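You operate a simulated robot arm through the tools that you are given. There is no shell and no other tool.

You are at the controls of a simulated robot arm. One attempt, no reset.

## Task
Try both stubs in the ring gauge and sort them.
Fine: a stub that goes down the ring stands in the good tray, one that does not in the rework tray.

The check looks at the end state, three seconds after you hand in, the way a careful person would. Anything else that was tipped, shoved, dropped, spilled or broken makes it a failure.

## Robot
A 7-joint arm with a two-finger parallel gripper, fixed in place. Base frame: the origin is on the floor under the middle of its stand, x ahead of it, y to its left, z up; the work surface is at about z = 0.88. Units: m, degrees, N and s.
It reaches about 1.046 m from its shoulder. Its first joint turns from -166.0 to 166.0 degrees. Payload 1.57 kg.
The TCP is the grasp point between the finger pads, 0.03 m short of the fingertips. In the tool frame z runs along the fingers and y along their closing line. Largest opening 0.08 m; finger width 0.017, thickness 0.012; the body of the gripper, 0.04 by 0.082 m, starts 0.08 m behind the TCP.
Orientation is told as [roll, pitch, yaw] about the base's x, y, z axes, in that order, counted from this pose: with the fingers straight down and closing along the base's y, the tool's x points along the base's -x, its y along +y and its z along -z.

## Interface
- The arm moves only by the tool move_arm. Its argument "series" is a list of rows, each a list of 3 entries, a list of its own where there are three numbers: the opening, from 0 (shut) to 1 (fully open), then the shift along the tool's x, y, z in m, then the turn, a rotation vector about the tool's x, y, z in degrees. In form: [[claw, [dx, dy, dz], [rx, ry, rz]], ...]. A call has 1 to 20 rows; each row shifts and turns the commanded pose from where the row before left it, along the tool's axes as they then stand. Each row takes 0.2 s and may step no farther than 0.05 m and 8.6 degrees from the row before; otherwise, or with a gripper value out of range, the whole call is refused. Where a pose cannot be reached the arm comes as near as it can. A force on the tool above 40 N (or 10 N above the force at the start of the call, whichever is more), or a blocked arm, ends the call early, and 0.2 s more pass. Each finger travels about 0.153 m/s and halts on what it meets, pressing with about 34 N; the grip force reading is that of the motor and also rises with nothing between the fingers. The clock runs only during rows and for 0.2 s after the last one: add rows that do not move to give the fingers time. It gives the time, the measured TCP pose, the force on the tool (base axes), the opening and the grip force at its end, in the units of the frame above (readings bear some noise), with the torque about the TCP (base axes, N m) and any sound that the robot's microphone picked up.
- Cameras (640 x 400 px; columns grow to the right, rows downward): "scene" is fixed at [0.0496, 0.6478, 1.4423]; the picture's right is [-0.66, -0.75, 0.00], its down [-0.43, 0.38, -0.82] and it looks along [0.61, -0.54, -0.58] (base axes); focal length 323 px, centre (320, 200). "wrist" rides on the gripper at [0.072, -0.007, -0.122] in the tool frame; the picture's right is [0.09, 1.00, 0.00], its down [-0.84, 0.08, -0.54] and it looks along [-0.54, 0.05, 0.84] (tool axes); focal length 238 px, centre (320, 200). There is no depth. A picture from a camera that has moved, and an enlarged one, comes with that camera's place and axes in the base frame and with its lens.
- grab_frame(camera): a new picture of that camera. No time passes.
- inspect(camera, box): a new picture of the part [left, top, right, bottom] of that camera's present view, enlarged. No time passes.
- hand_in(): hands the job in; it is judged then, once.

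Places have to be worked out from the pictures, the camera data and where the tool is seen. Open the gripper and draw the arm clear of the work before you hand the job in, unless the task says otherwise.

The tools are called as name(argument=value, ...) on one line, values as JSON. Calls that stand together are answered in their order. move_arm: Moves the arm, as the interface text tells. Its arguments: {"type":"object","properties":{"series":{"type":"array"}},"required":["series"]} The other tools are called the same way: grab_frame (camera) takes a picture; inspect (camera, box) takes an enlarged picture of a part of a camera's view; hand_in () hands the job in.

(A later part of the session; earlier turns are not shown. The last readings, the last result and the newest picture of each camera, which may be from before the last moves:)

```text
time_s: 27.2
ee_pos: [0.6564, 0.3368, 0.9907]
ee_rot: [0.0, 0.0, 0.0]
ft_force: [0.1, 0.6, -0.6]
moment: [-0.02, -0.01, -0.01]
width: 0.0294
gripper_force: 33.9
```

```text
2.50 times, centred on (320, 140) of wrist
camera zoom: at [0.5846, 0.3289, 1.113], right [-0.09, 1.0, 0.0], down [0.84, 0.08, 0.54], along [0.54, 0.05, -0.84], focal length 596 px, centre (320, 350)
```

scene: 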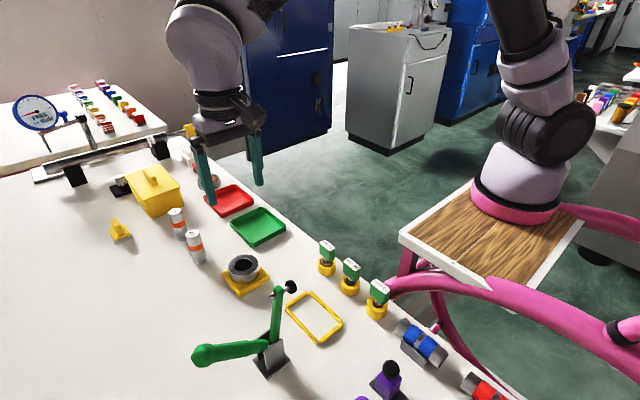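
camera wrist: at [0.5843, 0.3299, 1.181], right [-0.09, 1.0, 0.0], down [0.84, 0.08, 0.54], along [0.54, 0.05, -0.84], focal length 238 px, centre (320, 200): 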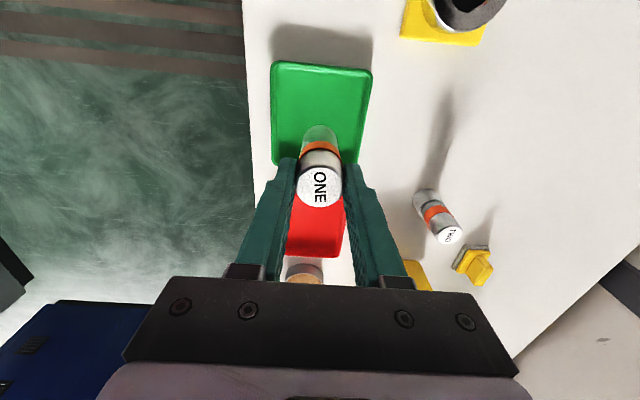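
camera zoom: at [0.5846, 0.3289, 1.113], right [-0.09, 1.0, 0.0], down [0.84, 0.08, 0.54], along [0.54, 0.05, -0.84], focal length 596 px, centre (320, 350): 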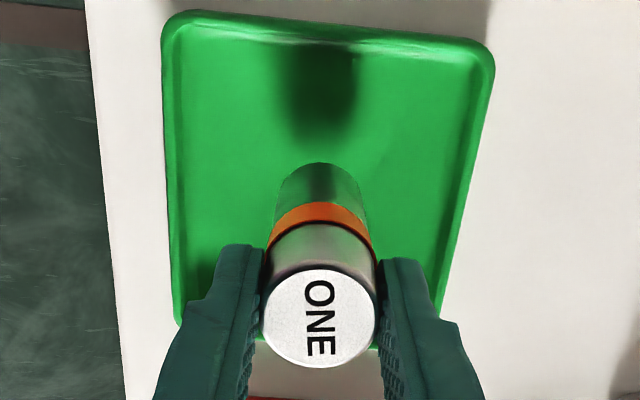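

No contact yet, and the shadow shows a gap of around a centimetre. I'll lower in small steps.

move_arm(series=[[0, [0, 0, 0.0015], [0, 0, 0]], [0, [0, 0, 0.0015], [0, 0, 0]], [0, [0, 0, 0.0015], [0, 0, 0]], [0, [0, 0, 0.0015], [0, 0, 0]], [0, [0, 0, 0.001], [0, 0, 0]], [0, [0, 0, 0], [0, 0, 0]]])

inspect(camera="scene", box=[210, 170, 300, 260])

```text
time_s: 28.6
ee_pos: [0.6549, 0.3358, 0.982]
ee_rot: [0.0, 0.1, 0.0]
ft_force: [-0.3, -1.0, -1.5]
moment: [0.0, 0.03, -0.04]
width: 0.0296
gripper_force: 34.4
```

```text
4.44 times, centred on (255, 215) of scene
camera zoom: at [0.0496, 0.6478, 1.4423], right [-0.66, -0.75, 0.0], down [-0.43, 0.38, -0.82], along [0.61, -0.54, -0.58], focal length 1437 px, centre (609, 133)
```

zoom: 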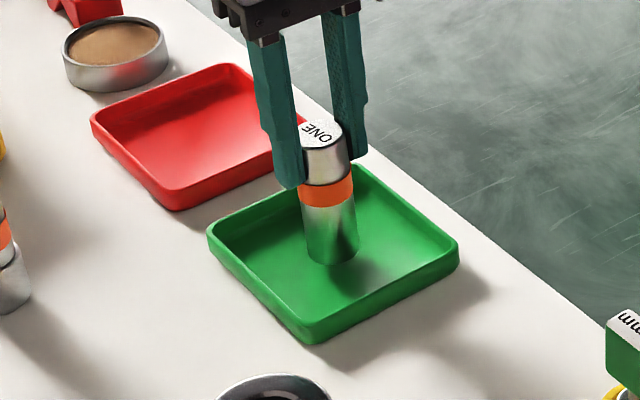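

Still free. I'll continue in 1 mm steps toward the tray floor.

move_arm(series=[[0, [0, 0, 0.001], [0, 0, 0]], [0, [0, 0, 0.001], [0, 0, 0]], [0, [0, 0, 0.001], [0, 0, 0]], [0, [0, 0, 0.001], [0, 0, 0]], [0, [0, 0, 0], [0, 0, 0]]])

```text
time_s: 29.8
ee_pos: [0.6553, 0.3364, 0.978]
ee_rot: [0.0, 0.0, -0.1]
ft_force: [0.8, 0.8, -2.1]
moment: [0.02, 0.01, 0.01]
width: 0.0297
gripper_force: 33.5
```

move_arm(series=[[0, [0, 0, 0.001], [0, 0, 0]], [0, [0, 0, 0.001], [0, 0, 0]], [0, [0, 0, 0.001], [0, 0, 0]], [0, [0, 0, 0], [0, 0, 0]]])

inspect(camera="scene", box=[210, 170, 300, 260])

inspect(camera="wrist", box=[224, 60, 416, 220])

```text
time_s: 30.8
ee_pos: [0.657, 0.3364, 0.975]
ee_rot: [0.0, 0.0, -0.1]
ft_force: [-0.2, 0.1, -1.1]
moment: [-0.01, -0.01, 0.01]
width: 0.0296
gripper_force: 34.0
```

```text
4.44 times, centred on (255, 215) of scene
camera zoom: at [0.0496, 0.6478, 1.4423], right [-0.66, -0.75, 0.0], down [-0.43, 0.38, -0.82], along [0.61, -0.54, -0.58], focal length 1437 px, centre (609, 133)
```

zoom: 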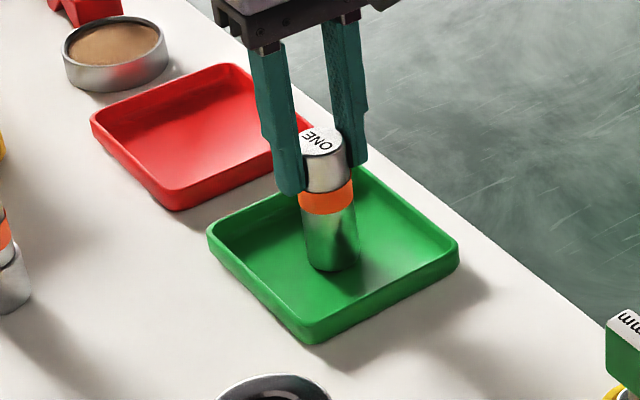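

```text
2.50 times, centred on (320, 140) of wrist
camera zoom: at [0.5846, 0.329, 1.0988], right [-0.09, 1.0, 0.0], down [0.84, 0.08, 0.54], along [0.54, 0.05, -0.84], focal length 596 px, centre (320, 350)
```

zoom: 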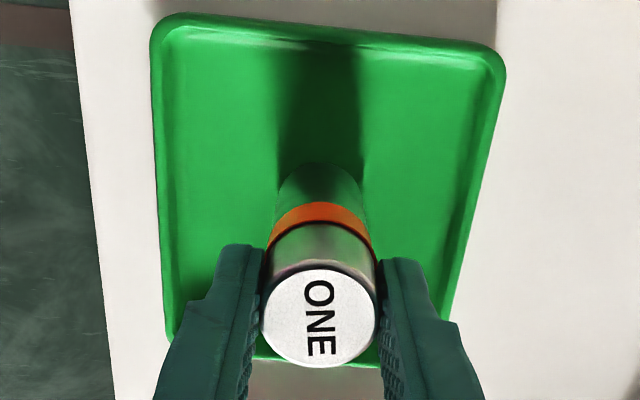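

The shadow has almost closed up with the stub's foot, so only a few mm remain. Continuing in 1 mm steps until the force shows contact.

move_arm(series=[[0, [0, 0, 0.001], [0, 0, 0]], [0, [0, 0, 0.001], [0, 0, 0]], [0, [0, 0, 0], [0, 0, 0]]])

```text
time_s: 31.6
ee_pos: [0.6563, 0.3361, 0.9738]
ee_rot: [-0.1, 0.0, 0.0]
ft_force: [-1.9, -2.6, 8.2]
moment: [-0.18, 0.21, 0.01]
width: 0.0295
gripper_force: 34.5
```

Contact at 8 N: ONE's foot is on the tray floor. I'll ease up half a millimetre, open the fingers gently, and look before withdrawing.

move_arm(series=[[0, [0, 0, -0.0006], [0, 0, 0]], [0.45, [0, 0, 0], [0, 0, 0]], [0.55, [0, 0, 0], [0, 0, 0]], [0.7, [0, 0, 0], [0, 0, 0]], [0.7, [0, 0, 0], [0, 0, 0]]])

inspect(camera="scene", box=[210, 170, 300, 260])

inspect(camera="wrist", box=[224, 60, 416, 220])

```text
time_s: 32.8
ee_pos: [0.6563, 0.3353, 0.9742]
ee_rot: [0.1, -0.1, 0.1]
ft_force: [-0.2, -0.1, -0.1]
moment: [0.02, 0.02, 0.0]
width: 0.0559
gripper_force: 0.0
```

```text
4.44 times, centred on (255, 215) of scene
camera zoom: at [0.0496, 0.6478, 1.4423], right [-0.66, -0.75, 0.0], down [-0.43, 0.38, -0.82], along [0.61, -0.54, -0.58], focal length 1437 px, centre (609, 133)
```

zoom: 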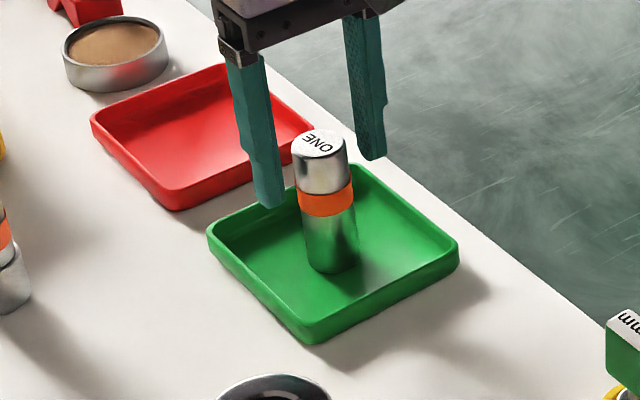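

```text
2.50 times, centred on (320, 140) of wrist
camera zoom: at [0.5845, 0.3292, 1.0972], right [-0.09, 1.0, 0.0], down [0.84, 0.08, 0.54], along [0.54, 0.05, -0.84], focal length 596 px, centre (320, 350)
```

zoom: 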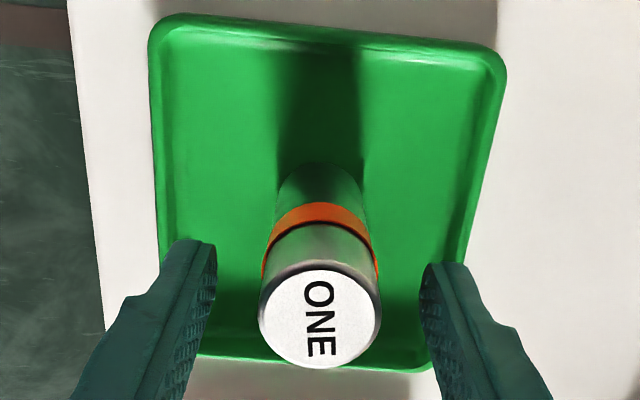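

ONE stands upright in the green tray. I'll withdraw straight up, then travel to above TWO (≈ 0.756, 0.4995) with the fingers open for a close look.

move_arm(series=[[0.7, [0, 0, -0.01], [0, 0, 0]], [0.7, [0, 0, -0.02], [0, 0, 0]], [0.8, [0, 0, -0.025], [0, 0, 0]], [1, [0, 0, -0.025], [0, 0, 0]], [1, [0, 0, -0.025], [0, 0, 0]], [1, [-0.0125, 0.0204, 0], [0, 0, 0]], [1, [-0.0125, 0.0204, 0], [0, 0, 0]], [1, [-0.0125, 0.0204, 0], [0, 0, 0]], [1, [-0.0125, 0.0204, 0], [0, 0, 0]], [1, [-0.0125, 0.0204, 0], [0, 0, 0]], [1, [-0.0125, 0.0204, 0], [0, 0, 0]], [1, [-0.0125, 0.0204, 0], [0, 0, 0]], [1, [-0.0125, 0.0204, 0], [0, 0, 0]], [1, [0, 0, 0], [0, 0, 0]]])

grab_frame(camera="wrist")

inspect(camera="wrist", box=[256, 80, 384, 180])

grab_frame(camera="scene")

```text
time_s: 35.8
ee_pos: [0.7548, 0.4993, 1.0792]
ee_rot: [0.0, 0.0, 0.1]
ft_force: [0.7, -0.3, 0.2]
moment: [0.04, 0.01, 0.01]
width: 0.0798
gripper_force: 0.1
```

```text
taken
camera wrist: at [0.6831, 0.492, 1.2019], right [-0.09, 1.0, 0.0], down [0.84, 0.08, 0.54], along [0.54, 0.05, -0.84], focal length 238 px, centre (320, 200)
```

wrist: 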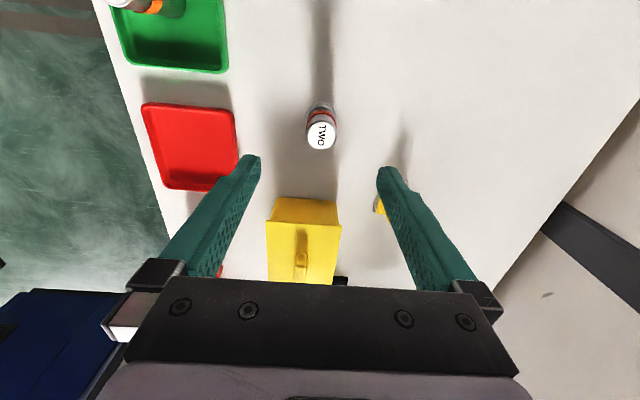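

```text
4.00 times, centred on (320, 130) of wrist
camera zoom: at [0.6831, 0.492, 1.2019], right [-0.09, 1.0, 0.0], down [0.84, 0.08, 0.54], along [0.54, 0.05, -0.84], focal length 953 px, centre (320, 480)
```

zoom: 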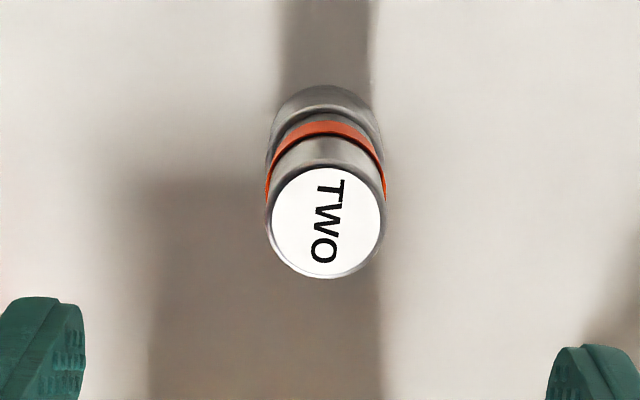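

```text
taken
```

scene: 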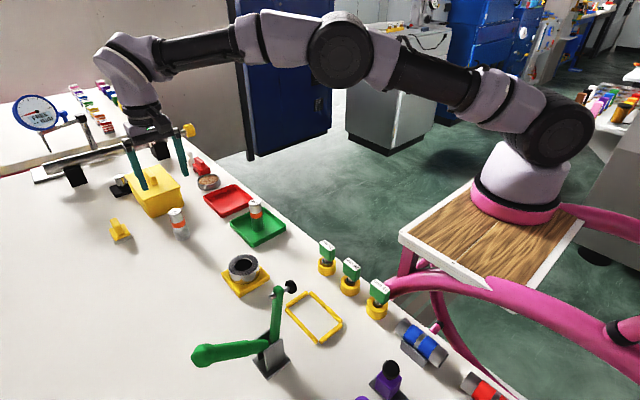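

TWO's top centre is about (0.757, 0.4998), upper diameter near 29.5 mm, while its lower section looks about 33 mm, wider than ONE. I'll descend with open fingers to the same grip height as before.

move_arm(series=[[1, [-0.001, 0.0006, 0.02], [0, 0, 0]], [1, [0, 0, 0.02], [0, 0, 0]], [1, [0, 0, 0.02], [0, 0, 0]], [1, [0, 0, 0.02], [0, 0, 0]], [1, [0, 0, 0.015], [0, 0, 0]], [1, [0, 0, 0.0095], [0, 0, 0]], [1, [0, 0, 0], [0, 0, 0]]])

inspect(camera="wrist", box=[224, 110, 416, 230])

inspect(camera="scene", box=[140, 170, 230, 250])

```text
time_s: 37.4
ee_pos: [0.7568, 0.5007, 0.9722]
ee_rot: [0.0, 0.0, 0.1]
ft_force: [0.0, -0.9, -0.7]
moment: [-0.01, -0.02, 0.0]
width: 0.0798
gripper_force: 0.1
```

```text
3.33 times, centred on (320, 170) of wrist
camera zoom: at [0.6858, 0.4935, 1.0958], right [-0.09, 1.0, 0.0], down [0.84, 0.08, 0.54], along [0.54, 0.05, -0.84], focal length 794 px, centre (320, 300)
```

zoom: 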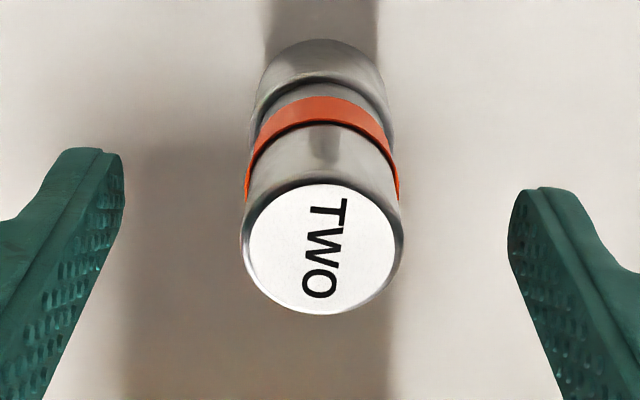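

```text
5.00 times, centred on (185, 210) of scene
camera zoom: at [0.0496, 0.6478, 1.4423], right [-0.66, -0.75, 0.0], down [-0.43, 0.38, -0.82], along [0.61, -0.54, -0.58], focal length 1616 px, centre (995, 150)
```

zoom: 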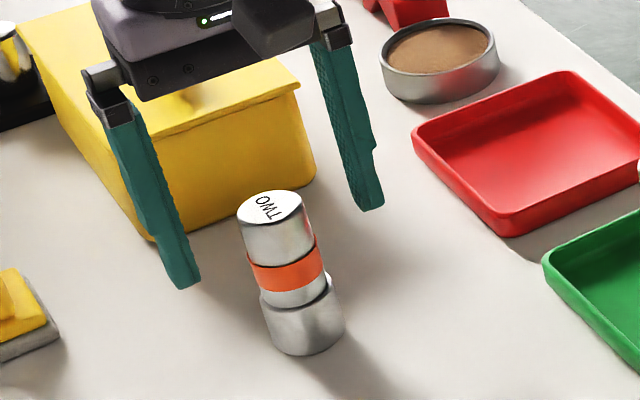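

The fingers straddle TWO's upper body with the tips just above its band; the stub is about 1 mm toward +y of the finger midline. I'll nudge 1 mm and close.

move_arm(series=[[1, [0, 0.001, 0], [0, 0, 0]], [1, [0, 0, 0], [0, 0, 0]], [0.3, [0, 0, 0], [0, 0, 0]], [0, [0, 0, 0], [0, 0, 0]], [0, [0, 0, 0], [0, 0, 0]], [0, [0, 0, 0], [0, 0, 0]]])

inspect(camera="wrist", box=[224, 110, 416, 230])

inspect(camera="scene", box=[140, 170, 230, 250])

```text
time_s: 38.8
ee_pos: [0.7566, 0.5017, 0.9712]
ee_rot: [0.0, 0.0, -0.1]
ft_force: [1.1, -0.1, 0.6]
moment: [-0.02, -0.05, -0.02]
width: 0.0296
gripper_force: 34.1
```

```text
3.33 times, centred on (320, 170) of wrist
camera zoom: at [0.6856, 0.494, 1.0959], right [-0.09, 1.0, 0.0], down [0.84, 0.08, 0.54], along [0.54, 0.05, -0.84], focal length 794 px, centre (320, 300)
```

zoom: 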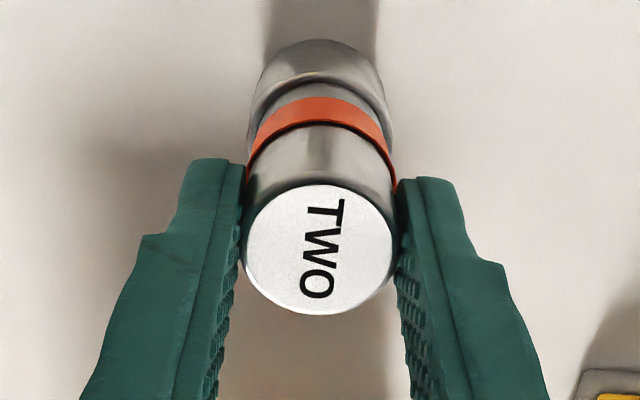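

```text
5.00 times, centred on (185, 210) of scene
camera zoom: at [0.0496, 0.6478, 1.4423], right [-0.66, -0.75, 0.0], down [-0.43, 0.38, -0.82], along [0.61, -0.54, -0.58], focal length 1616 px, centre (995, 150)
```

zoom: 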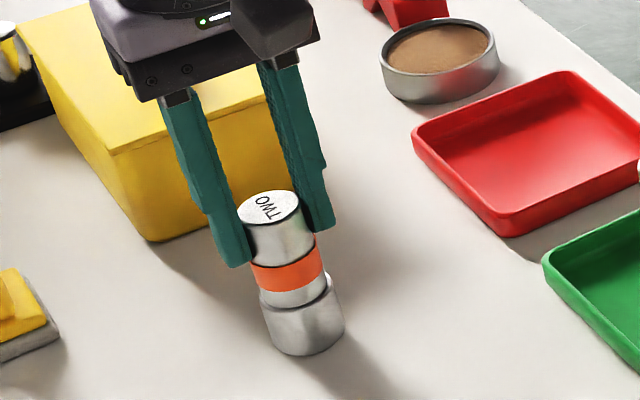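

TWO is gripped (upper width 29.6 mm, same as ONE, so the difference is in the lower part). I'll lift 9 cm and carry it to the same ring position that worked for ONE.

move_arm(series=[[0, [0, 0, -0.005], [0, 0, 0]], [0, [0, 0, -0.015], [0, 0, 0]], [0, [0, 0, -0.02], [0, 0, 0]], [0, [0, 0, -0.025], [0, 0, 0]], [0, [0, 0, -0.025], [0, 0, 0]], [0, [0.0253, -0.0057, 0], [0, 0, 0]], [0, [0.0253, -0.0057, 0], [0, 0, 0]], [0, [0.0253, -0.0057, 0], [0, 0, 0]], [0, [0.0253, -0.0057, 0], [0, 0, 0]], [0, [0.0253, -0.0057, 0], [0, 0, 0]], [0, [0.0253, -0.0057, 0], [0, 0, 0]], [0, [0.0253, -0.0057, 0], [0, 0, 0]], [0, [0.0253, -0.0057, 0], [0, 0, 0]], [0, [0.0253, -0.0058, 0], [0, 0, 0]], [0, [0, 0, 0], [0, 0, 0]], [0, [0, 0, 0], [0, 0, 0]]])

inspect(camera="scene", box=[196, 200, 292, 300])

inspect(camera="wrist", box=[240, 90, 400, 200])

```text
time_s: 42.2
ee_pos: [0.5294, 0.4465, 1.0636]
ee_rot: [0.0, 0.0, 0.0]
ft_force: [-0.3, -0.7, -1.1]
moment: [-0.02, 0.04, -0.02]
width: 0.0298
gripper_force: 33.9
```

```text
4.00 times, centred on (244, 250) of scene
camera zoom: at [0.0496, 0.6478, 1.4423], right [-0.66, -0.75, 0.0], down [-0.43, 0.38, -0.82], along [0.61, -0.54, -0.58], focal length 1293 px, centre (624, 0)
```

zoom: 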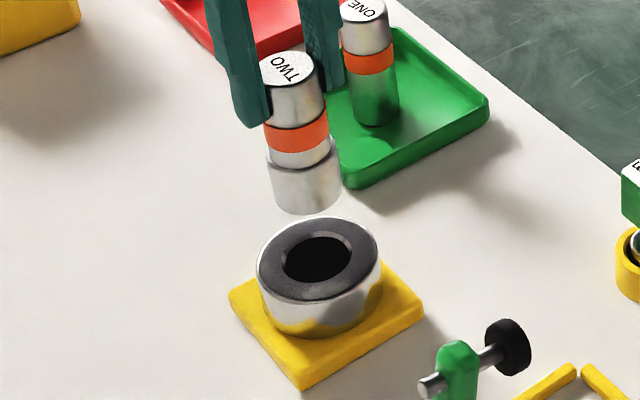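

```text
3.64 times, centred on (320, 145) of wrist
camera zoom: at [0.4583, 0.44, 1.1855], right [-0.09, 1.0, 0.0], down [0.84, 0.08, 0.54], along [0.54, 0.05, -0.84], focal length 867 px, centre (320, 400)
```

zoom: 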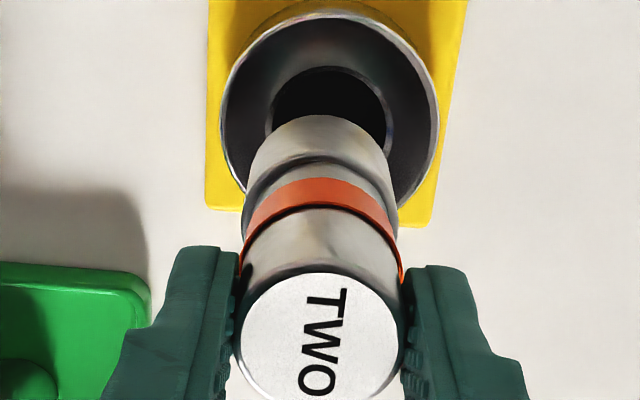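

TWO's lower section looks about 14% wider than ONE's. The wrist view shows the ring centre roughly 2 mm to the +y side, consistent with the pose reading (y 0.4465). I'll take a no-move reading to see how steady the pose is.

move_arm(series=[[0, [0, 0, 0], [0, 0, 0]]])

inspect(camera="wrist", box=[264, 80, 376, 160])

```text
time_s: 42.6
ee_pos: [0.5307, 0.4474, 1.0628]
ee_rot: [0.0, 0.1, 0.0]
ft_force: [-0.3, 0.3, -1.1]
moment: [-0.04, -0.02, -0.01]
width: 0.0298
gripper_force: 34.0
```

```text
5.00 times, centred on (320, 120) of wrist
camera zoom: at [0.4585, 0.4401, 1.1855], right [-0.09, 1.0, 0.0], down [0.84, 0.08, 0.54], along [0.54, 0.05, -0.84], focal length 1192 px, centre (320, 600)
```

zoom: 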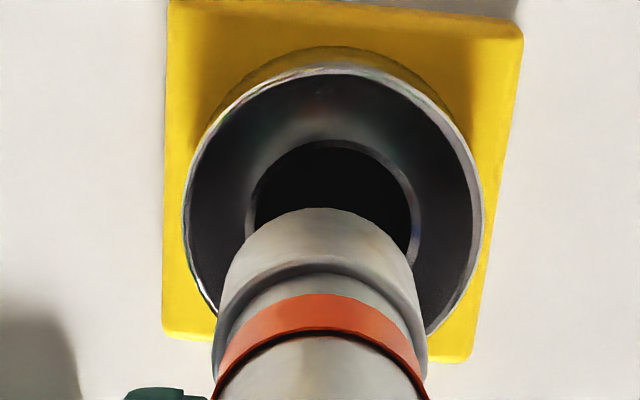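

The camera pose is steady and shows the arm is really about 3 mm short in +y versus where ONE went in (camera at 0.4578, 0.4433 then; 0.4585, 0.4401 now). I'll correct +3 mm in y and lower 42 mm to just above the ring.

move_arm(series=[[0, [0.0005, 0.003, 0], [0, 0, 0]], [0, [0, 0, 0.012], [0, 0, 0]], [0, [0, 0, 0.012], [0, 0, 0]], [0, [0, 0, 0.01], [0, 0, 0]], [0, [0, 0, 0.004], [0, 0, 0]], [0, [0, 0, 0.002], [0, 0, 0]], [0, [0, 0, 0], [0, 0, 0]], [0, [0, 0, 0], [0, 0, 0]]])

inspect(camera="scene", box=[216, 226, 280, 290])

inspect(camera="wrist", box=[264, 90, 376, 170])

```text
time_s: 44.4
ee_pos: [0.5287, 0.4528, 1.0233]
ee_rot: [-0.1, 0.0, 0.0]
ft_force: [0.1, 1.4, -1.9]
moment: [0.03, 0.01, 0.01]
width: 0.0298
gripper_force: 34.0
```

```text
6.25 times, centred on (248, 258) of scene
camera zoom: at [0.0496, 0.6478, 1.4423], right [-0.66, -0.75, 0.0], down [-0.43, 0.38, -0.82], along [0.61, -0.54, -0.58], focal length 2021 px, centre (770, -162)
```

zoom: 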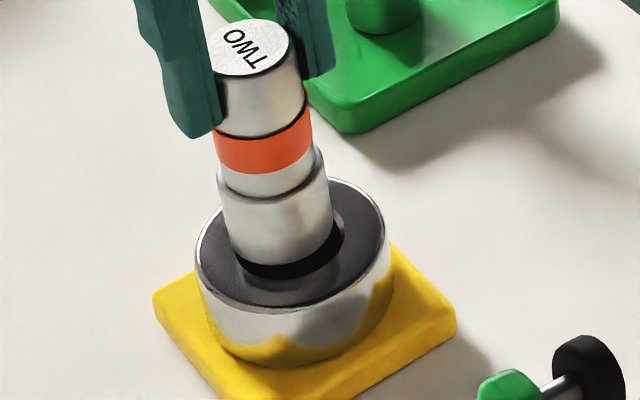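

```text
5.00 times, centred on (320, 130) of wrist
camera zoom: at [0.4573, 0.4453, 1.1473], right [-0.09, 1.0, 0.0], down [0.84, 0.08, 0.54], along [0.54, 0.05, -0.84], focal length 1192 px, centre (320, 550)
```

zoom: 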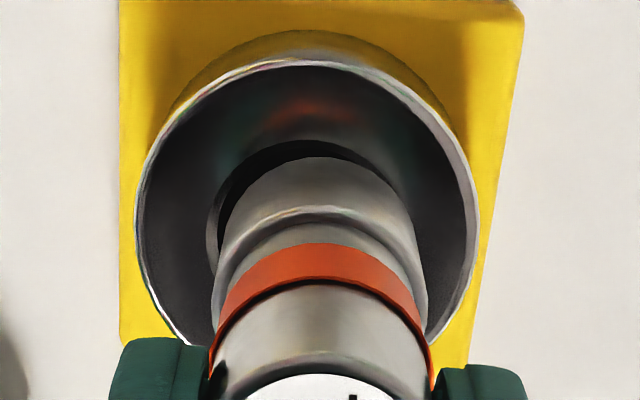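

Now it's about 2.3 mm too far in +y (camera y 0.4453 versus 0.4433 wanted). I'll correct that without lowering and look again.

move_arm(series=[[0, [-0.0003, -0.002, 0], [0, 0, 0]], [0, [0, 0, 0], [0, 0, 0]], [0, [0, 0, 0], [0, 0, 0]]])

inspect(camera="scene", box=[216, 226, 280, 290])

inspect(camera="wrist", box=[264, 90, 376, 170])

```text
time_s: 45.2
ee_pos: [0.5298, 0.4505, 1.0247]
ee_rot: [0.0, 0.1, 0.0]
ft_force: [-0.5, 0.6, -1.3]
moment: [-0.01, 0.0, 0.0]
width: 0.03
gripper_force: 34.0
```

```text
6.25 times, centred on (248, 258) of scene
camera zoom: at [0.0496, 0.6478, 1.4423], right [-0.66, -0.75, 0.0], down [-0.43, 0.38, -0.82], along [0.61, -0.54, -0.58], focal length 2021 px, centre (770, -162)
```

zoom: 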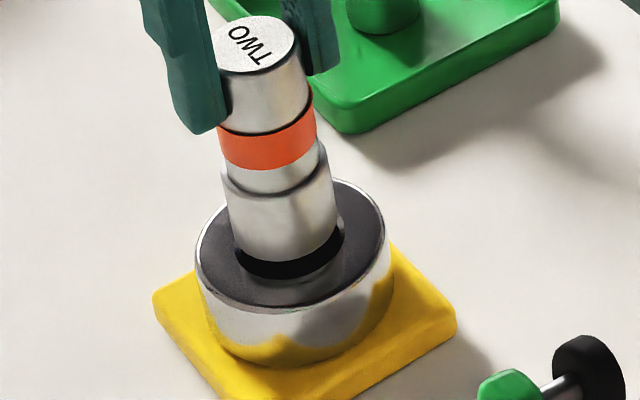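

```text
5.00 times, centred on (320, 130) of wrist
camera zoom: at [0.4578, 0.4433, 1.1474], right [-0.09, 1.0, 0.0], down [0.84, 0.08, 0.54], along [0.54, 0.05, -0.84], focal length 1192 px, centre (320, 550)
```

zoom: 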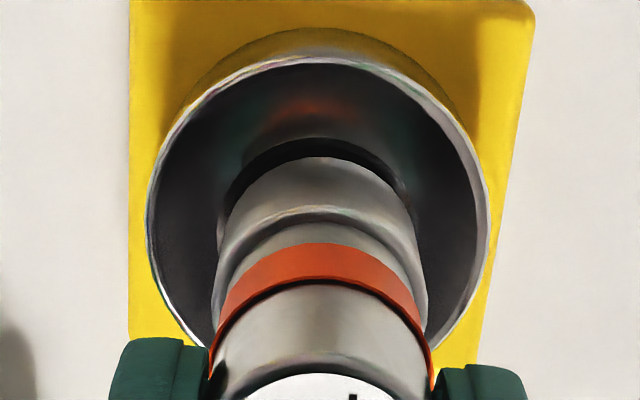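

Camera pose now matches the position where ONE went in, and TWO looks centred over the mouth. I'll lower in 1 mm steps and watch for contact.

move_arm(series=[[0, [0, 0, 0.001], [0, 0, 0]], [0, [0, 0, 0.001], [0, 0, 0]], [0, [0, 0, 0.001], [0, 0, 0]], [0, [0, 0, 0.001], [0, 0, 0]], [0, [0, 0, 0.001], [0, 0, 0]], [0, [0, 0, 0], [0, 0, 0]]])

inspect(camera="wrist", box=[264, 90, 376, 170])

inspect(camera="scene", box=[216, 226, 280, 290])

```text
time_s: 46.6
ee_pos: [0.5294, 0.4501, 1.0196]
ee_rot: [0.0, 0.0, 0.0]
ft_force: [-0.7, 0.1, -1.6]
moment: [0.0, -0.01, 0.01]
width: 0.0302
gripper_force: 34.0
```

```text
5.00 times, centred on (320, 130) of wrist
camera zoom: at [0.4584, 0.4433, 1.1422], right [-0.09, 1.0, 0.0], down [0.84, 0.08, 0.54], along [0.54, 0.05, -0.84], focal length 1192 px, centre (320, 550)
```

zoom: 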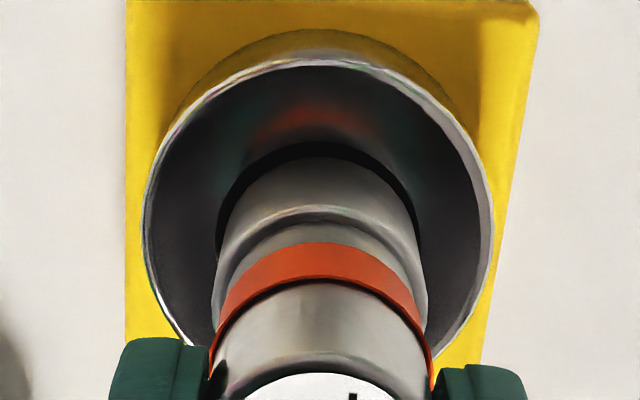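

```text
6.25 times, centred on (248, 258) of scene
camera zoom: at [0.0496, 0.6478, 1.4423], right [-0.66, -0.75, 0.0], down [-0.43, 0.38, -0.82], along [0.61, -0.54, -0.58], focal length 2021 px, centre (770, -162)
```

zoom: 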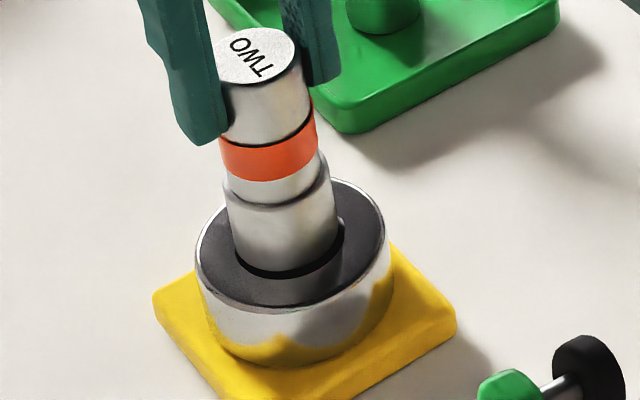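

No contact yet with TWO's bottom just at the mouth; it looks up to 1 mm too far in +x. I'll shift -0.6 mm in x and continue in 1 mm steps.

move_arm(series=[[0, [0.0006, 0, 0.0005], [0, 0, 0]], [0, [0, 0, 0.001], [0, 0, 0]], [0, [0, 0, 0.001], [0, 0, 0]], [0, [0, 0, 0.001], [0, 0, 0]], [0, [0, 0, 0], [0, 0, 0]]])

inspect(camera="wrist", box=[264, 90, 376, 170])

inspect(camera="scene", box=[216, 226, 280, 290])

```text
time_s: 47.8
ee_pos: [0.5285, 0.4499, 1.0176]
ee_rot: [0.1, 0.0, 0.0]
ft_force: [-2.4, -0.3, 12.9]
moment: [-0.26, 0.27, -0.02]
width: 0.0298
gripper_force: 34.2
```

```text
5.00 times, centred on (320, 130) of wrist
camera zoom: at [0.4572, 0.4432, 1.1406], right [-0.09, 1.0, 0.0], down [0.84, 0.08, 0.54], along [0.54, 0.05, -0.84], focal length 1192 px, centre (320, 550)
```

zoom: 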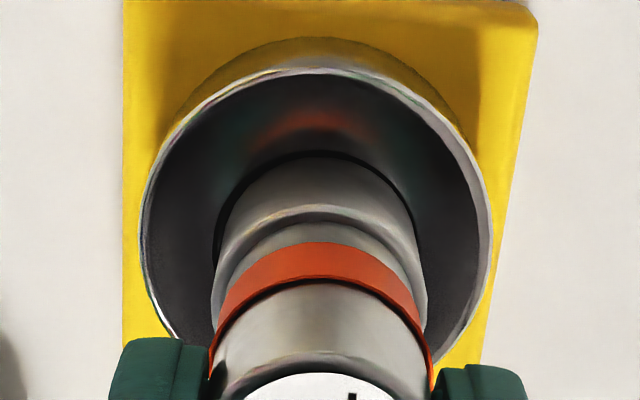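

```text
6.25 times, centred on (248, 258) of scene
camera zoom: at [0.0496, 0.6478, 1.4423], right [-0.66, -0.75, 0.0], down [-0.43, 0.38, -0.82], along [0.61, -0.54, -0.58], focal length 2021 px, centre (770, -162)
```

zoom: 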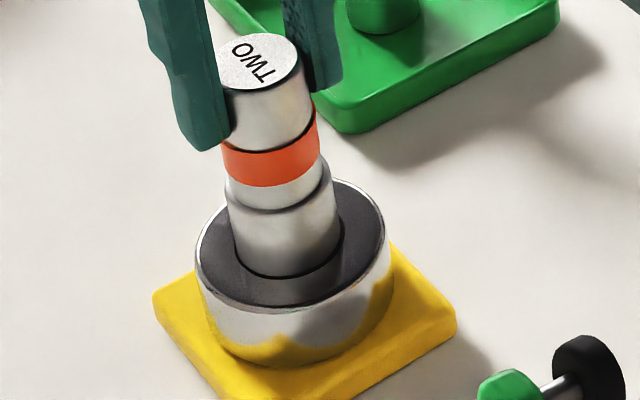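

Contact at 13 N; the moments put the contact point on the -y side of TWO's foot, so this could still be misalignment. I'll lift 2 mm, shift +0.8 mm in y, and try again for a fair test.

move_arm(series=[[0, [0, 0, -0.002], [0, 0, 0]], [0, [0, 0.0008, 0], [0, 0, 0]], [0, [0, 0, 0.001], [0, 0, 0]], [0, [0, 0, 0.001], [0, 0, 0]], [0, [0, 0, 0], [0, 0, 0]]])

inspect(camera="wrist", box=[264, 90, 376, 170])

```text
time_s: 49.0
ee_pos: [0.5295, 0.4519, 1.0162]
ee_rot: [0.1, 0.0, 0.0]
ft_force: [-3.0, -4.4, 14.5]
moment: [-0.4, 0.22, 0.0]
width: 0.0298
gripper_force: 34.4
```

```text
5.00 times, centred on (320, 130) of wrist
camera zoom: at [0.4572, 0.4442, 1.1405], right [-0.09, 1.0, 0.0], down [0.84, 0.08, 0.54], along [0.54, 0.05, -0.84], focal length 1192 px, centre (320, 550)
```

zoom: 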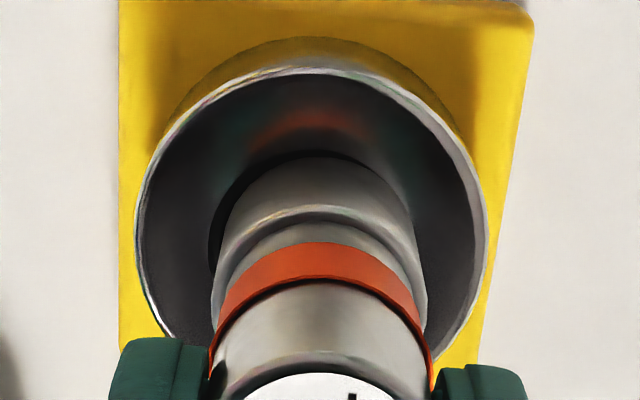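

Contact again at the same height, now with the force spread round (centre of pressure near the axis, lateral push toward -x and -y). I'll lift 2 mm, split the difference (-0.5 mm in y, -0.6 mm in x), and press down again.

move_arm(series=[[0, [0, 0, -0.002], [0, 0, 0]], [0, [0.0006, -0.0005, 0], [0, 0, 0]], [0, [0, 0, 0.001], [0, 0, 0]], [0, [0, 0, 0.001], [0, 0, 0]], [0, [0, 0, 0], [0, 0, 0]]])

inspect(camera="wrist", box=[264, 90, 376, 170])

inspect(camera="scene", box=[222, 240, 270, 285])

```text
time_s: 50.2
ee_pos: [0.5293, 0.4509, 1.0176]
ee_rot: [0.1, 0.0, 0.0]
ft_force: [4.1, -4.4, 20.2]
moment: [-0.56, -0.06, 0.01]
width: 0.0297
gripper_force: 33.8
```

```text
5.00 times, centred on (320, 130) of wrist
camera zoom: at [0.4566, 0.4434, 1.1403], right [-0.09, 1.0, 0.0], down [0.84, 0.08, 0.54], along [0.54, 0.05, -0.84], focal length 1192 px, centre (320, 550)
```

zoom: 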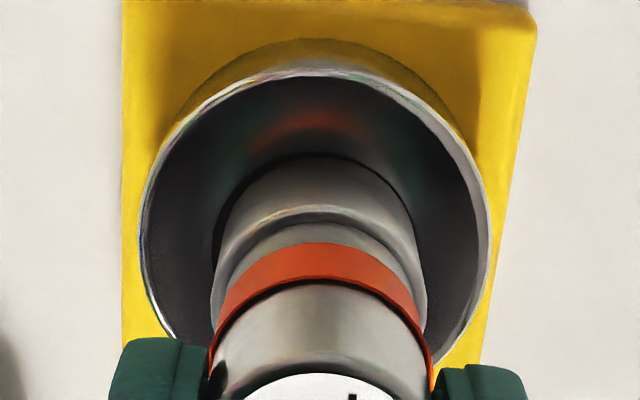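

```text
8.89 times, centred on (246, 262) of scene
camera zoom: at [0.0496, 0.6478, 1.4423], right [-0.66, -0.75, 0.0], down [-0.43, 0.38, -0.82], along [0.61, -0.54, -0.58], focal length 2874 px, centre (978, -356)
```

zoom: 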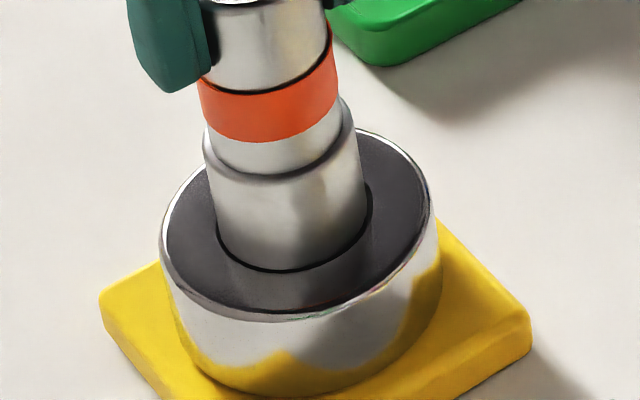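

TWO's foot fills the mouth and stops at the same height each time (about 1–2 mm into the chamfer), with the side push reversing over just 0.6 mm in x, so it looks oversize for the bore. One more centred try: lift, shift +0.3 mm in x and -0.4 mm in y, and press a little further.

move_arm(series=[[0, [0, 0, -0.002], [0, 0, 0]], [0, [-0.0003, -0.0004, 0], [0, 0, 0]], [0, [0, 0, 0.001], [0, 0, 0]], [0, [0, 0, 0.001], [0, 0, 0]], [0, [0, 0, 0.001], [0, 0, 0]], [0, [0, 0, 0], [0, 0, 0]]])

inspect(camera="wrist", box=[264, 90, 376, 170])

inspect(camera="scene", box=[222, 240, 270, 285])

```text
time_s: 51.6
ee_pos: [0.528, 0.4498, 1.0139]
ee_rot: [0.1, -0.1, 0.0]
ft_force: [5.5, 5.0, 18.2]
moment: [0.47, -0.26, -0.05]
width: 0.0295
gripper_force: 33.9
```

```text
5.00 times, centred on (320, 130) of wrist
camera zoom: at [0.4556, 0.4428, 1.1379], right [-0.09, 1.0, 0.0], down [0.84, 0.08, 0.54], along [0.54, 0.05, -0.84], focal length 1192 px, centre (320, 550)
```

zoom: 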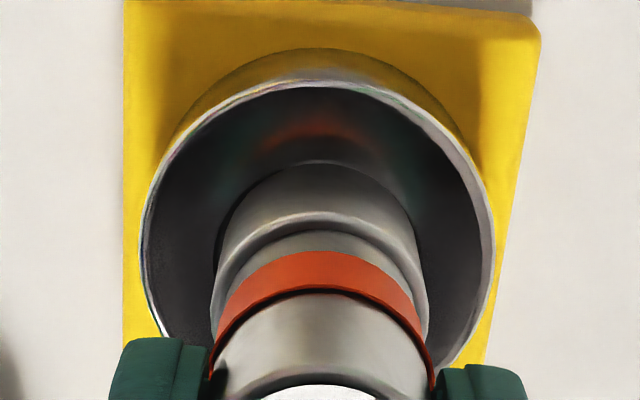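

```text
8.89 times, centred on (246, 262) of scene
camera zoom: at [0.0496, 0.6478, 1.4423], right [-0.66, -0.75, 0.0], down [-0.43, 0.38, -0.82], along [0.61, -0.54, -0.58], focal length 2874 px, centre (978, -356)
```

zoom: 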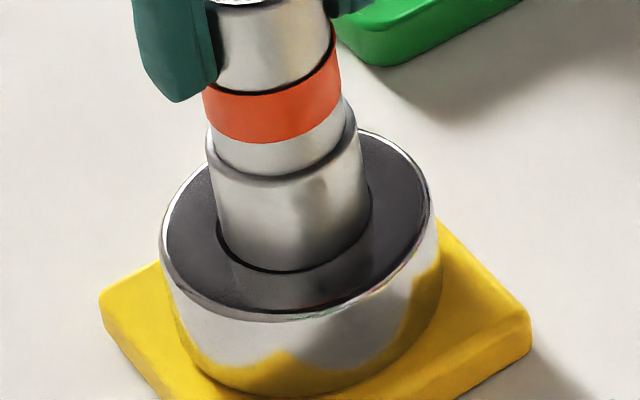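

TWO did not go down: under 18 N its lower section stayed put and the fingers slid about 2.5 mm along it instead. To be fair to the gauge I'll relax the push, re-centre slightly, and then briefly loosen the fingers (keeping them as a cage) so the stub can drop under its own weight if it fits.

move_arm(series=[[0, [-0.0008, 0.0005, -0.001], [0, 0, 0]], [0, [0, 0, -0.0005], [0, 0, 0]], [0, [0, 0, 0], [0, 0, 0]]])

inspect(camera="wrist", box=[264, 90, 376, 170])

inspect(camera="scene", box=[222, 240, 270, 285])

```text
time_s: 52.4
ee_pos: [0.527, 0.4505, 1.016]
ee_rot: [-0.1, 0.1, 0.0]
ft_force: [1.4, -0.3, -2.4]
moment: [-0.04, -0.17, 0.0]
width: 0.0299
gripper_force: 33.9
```

```text
5.00 times, centred on (320, 130) of wrist
camera zoom: at [0.4561, 0.4433, 1.1389], right [-0.09, 1.0, 0.0], down [0.84, 0.08, 0.54], along [0.54, 0.05, -0.84], focal length 1192 px, centre (320, 550)
```

zoom: 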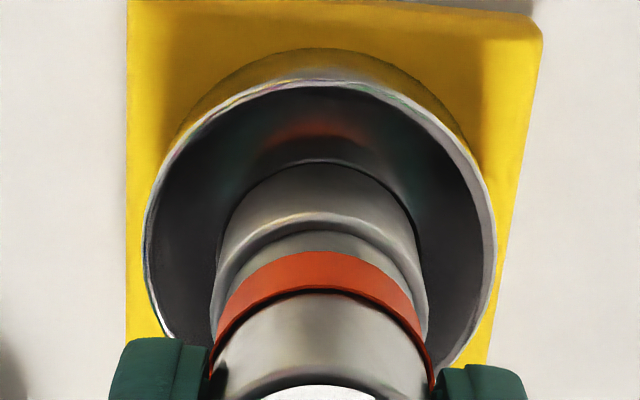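

```text
8.89 times, centred on (246, 262) of scene
camera zoom: at [0.0496, 0.6478, 1.4423], right [-0.66, -0.75, 0.0], down [-0.43, 0.38, -0.82], along [0.61, -0.54, -0.58], focal length 2874 px, centre (978, -356)
```

zoom: 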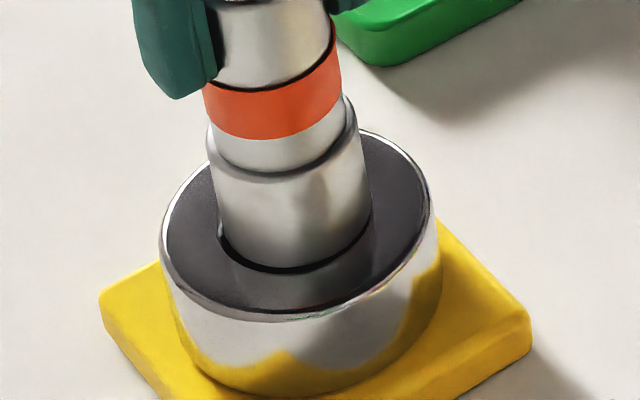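

Only the stub's weight is felt now, with a light touch on the -x side. I'll shift +0.7 mm in x, settle it down onto the mouth gently, and check the force before loosening.

move_arm(series=[[0, [-0.0007, 0, 0], [0, 0, 0]], [0, [0, 0, 0.0005], [0, 0, 0]], [0, [0, 0, 0.0003], [0, 0, 0]], [0, [0, 0, 0], [0, 0, 0]]])

inspect(camera="scene", box=[222, 240, 270, 285])

```text
time_s: 53.4
ee_pos: [0.5291, 0.4513, 1.0154]
ee_rot: [0.0, 0.1, -0.1]
ft_force: [-0.2, 0.8, -0.6]
moment: [0.0, 0.01, -0.02]
width: 0.03
gripper_force: 34.1
```

```text
8.89 times, centred on (246, 262) of scene
camera zoom: at [0.0496, 0.6478, 1.4423], right [-0.66, -0.75, 0.0], down [-0.43, 0.38, -0.82], along [0.61, -0.54, -0.58], focal length 2874 px, centre (978, -356)
```

zoom: 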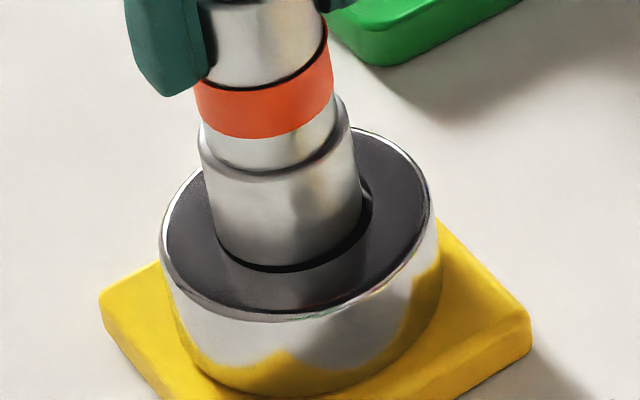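

inspect(camera="wrist", box=[264, 90, 376, 170])

```text
5.00 times, centred on (320, 130) of wrist
camera zoom: at [0.4577, 0.444, 1.1389], right [-0.09, 1.0, 0.0], down [0.84, 0.08, 0.54], along [0.54, 0.05, -0.84], focal length 1192 px, centre (320, 550)
```

zoom: 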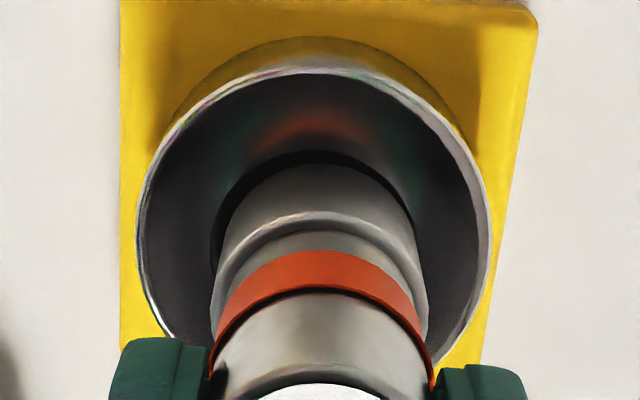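

The arm overshot slightly (camera 0.4577, 0.4440) so the stub now sits about 1 mm too far toward +x and +y, without contact. I'll nudge it back before settling it.

move_arm(series=[[0, [0.0006, -0.0005, 0], [0, 0, 0]], [0, [0, 0, 0], [0, 0, 0]]])

inspect(camera="wrist", box=[264, 90, 376, 170])

inspect(camera="scene", box=[222, 240, 270, 285])

```text
time_s: 54.0
ee_pos: [0.5282, 0.451, 1.0148]
ee_rot: [0.0, 0.0, 0.0]
ft_force: [0.4, -0.4, -0.9]
moment: [-0.03, 0.03, -0.01]
width: 0.0296
gripper_force: 34.3
```

```text
5.00 times, centred on (320, 130) of wrist
camera zoom: at [0.457, 0.4437, 1.1386], right [-0.09, 1.0, 0.0], down [0.84, 0.08, 0.54], along [0.54, 0.05, -0.84], focal length 1192 px, centre (320, 550)
```

zoom: 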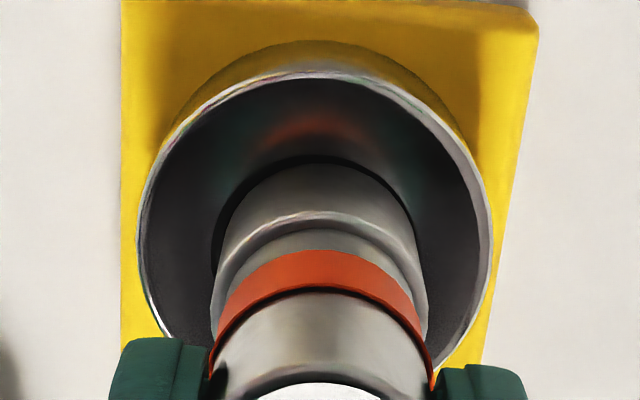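

```text
8.89 times, centred on (246, 262) of scene
camera zoom: at [0.0496, 0.6478, 1.4423], right [-0.66, -0.75, 0.0], down [-0.43, 0.38, -0.82], along [0.61, -0.54, -0.58], focal length 2874 px, centre (978, -356)
```

zoom: 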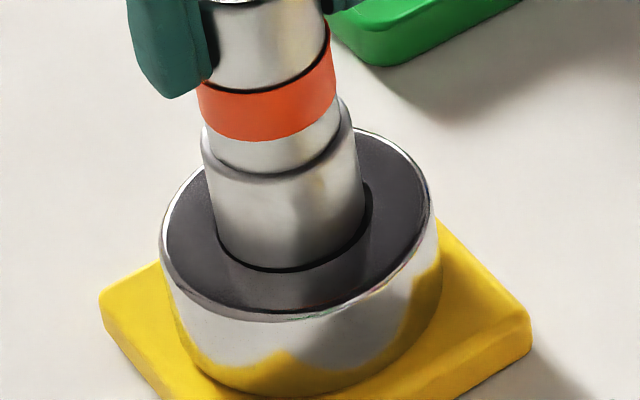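

Now within about 0.5 mm. I'll nudge -0.4 mm in y and settle the foot 0.8 mm onto the seat.

move_arm(series=[[0, [0, -0.0004, 0], [0, 0, 0]], [0, [0, 0, 0.0005], [0, 0, 0]], [0, [0, 0, 0.0005], [0, 0, 0]], [0, [0, 0, 0], [0, 0, 0]]])

inspect(camera="wrist", box=[264, 90, 376, 170])

inspect(camera="scene", box=[222, 240, 270, 285])

```text
time_s: 55.0
ee_pos: [0.5281, 0.4507, 1.0162]
ee_rot: [0.1, 0.0, 0.0]
ft_force: [-0.2, 1.3, 9.1]
moment: [-0.03, 0.15, -0.01]
width: 0.0295
gripper_force: 34.0
```

```text
5.00 times, centred on (320, 130) of wrist
camera zoom: at [0.4571, 0.4431, 1.1382], right [-0.09, 1.0, 0.0], down [0.84, 0.08, 0.54], along [0.54, 0.05, -0.84], focal length 1192 px, centre (320, 550)
```

zoom: 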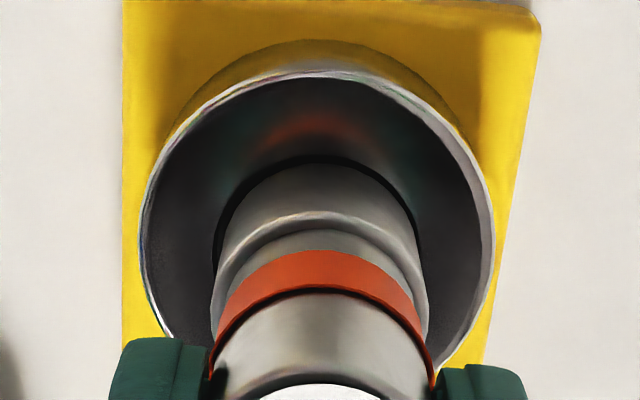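

```text
8.89 times, centred on (246, 262) of scene
camera zoom: at [0.0496, 0.6478, 1.4423], right [-0.66, -0.75, 0.0], down [-0.43, 0.38, -0.82], along [0.61, -0.54, -0.58], focal length 2874 px, centre (978, -356)
```

zoom: 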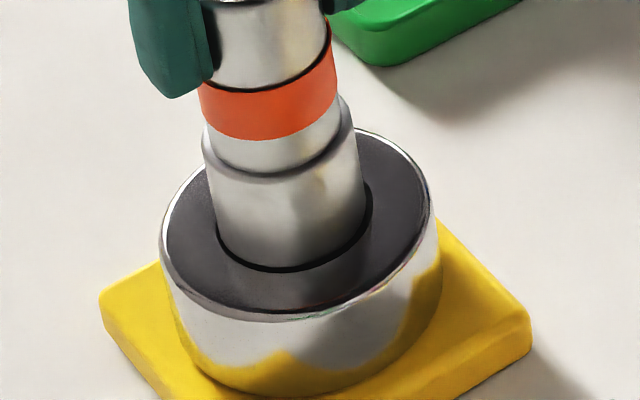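

TWO now rests on the mouth with 9 N and almost no side force, still not entering. I'll loosen the fingers to a 36 mm cage so its own weight can settle it in the mouth, then look.

move_arm(series=[[0, [0, 0, -0.0004], [0, 0, 0]], [0.4, [0, 0, 0], [0, 0, 0]], [0.42, [0, 0, 0], [0, 0, 0]], [0.45, [0, 0, 0], [0, 0, 0]], [0.45, [0, 0, 0], [0, 0, 0]]])

inspect(camera="wrist", box=[224, 90, 416, 210])

inspect(camera="scene", box=[216, 226, 280, 290])

```text
time_s: 56.2
ee_pos: [0.5287, 0.4507, 1.0148]
ee_rot: [0.1, 0.0, 0.0]
ft_force: [-0.1, 0.4, 0.2]
moment: [0.01, -0.01, 0.02]
width: 0.036
gripper_force: 0.0
```

```text
3.33 times, centred on (320, 150) of wrist
camera zoom: at [0.4572, 0.443, 1.1382], right [-0.09, 1.0, 0.0], down [0.84, 0.08, 0.54], along [0.54, 0.05, -0.84], focal length 794 px, centre (320, 367)
```

zoom: 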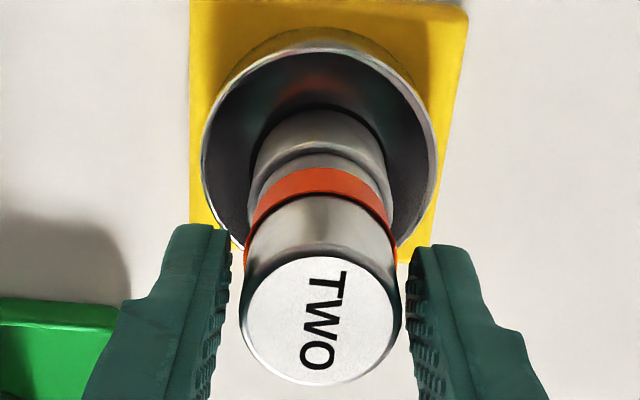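

```text
6.25 times, centred on (248, 258) of scene
camera zoom: at [0.0496, 0.6478, 1.4423], right [-0.66, -0.75, 0.0], down [-0.43, 0.38, -0.82], along [0.61, -0.54, -0.58], focal length 2021 px, centre (770, -162)
```

zoom: 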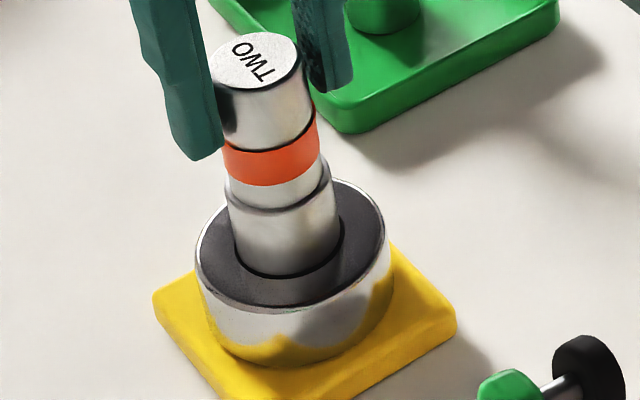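

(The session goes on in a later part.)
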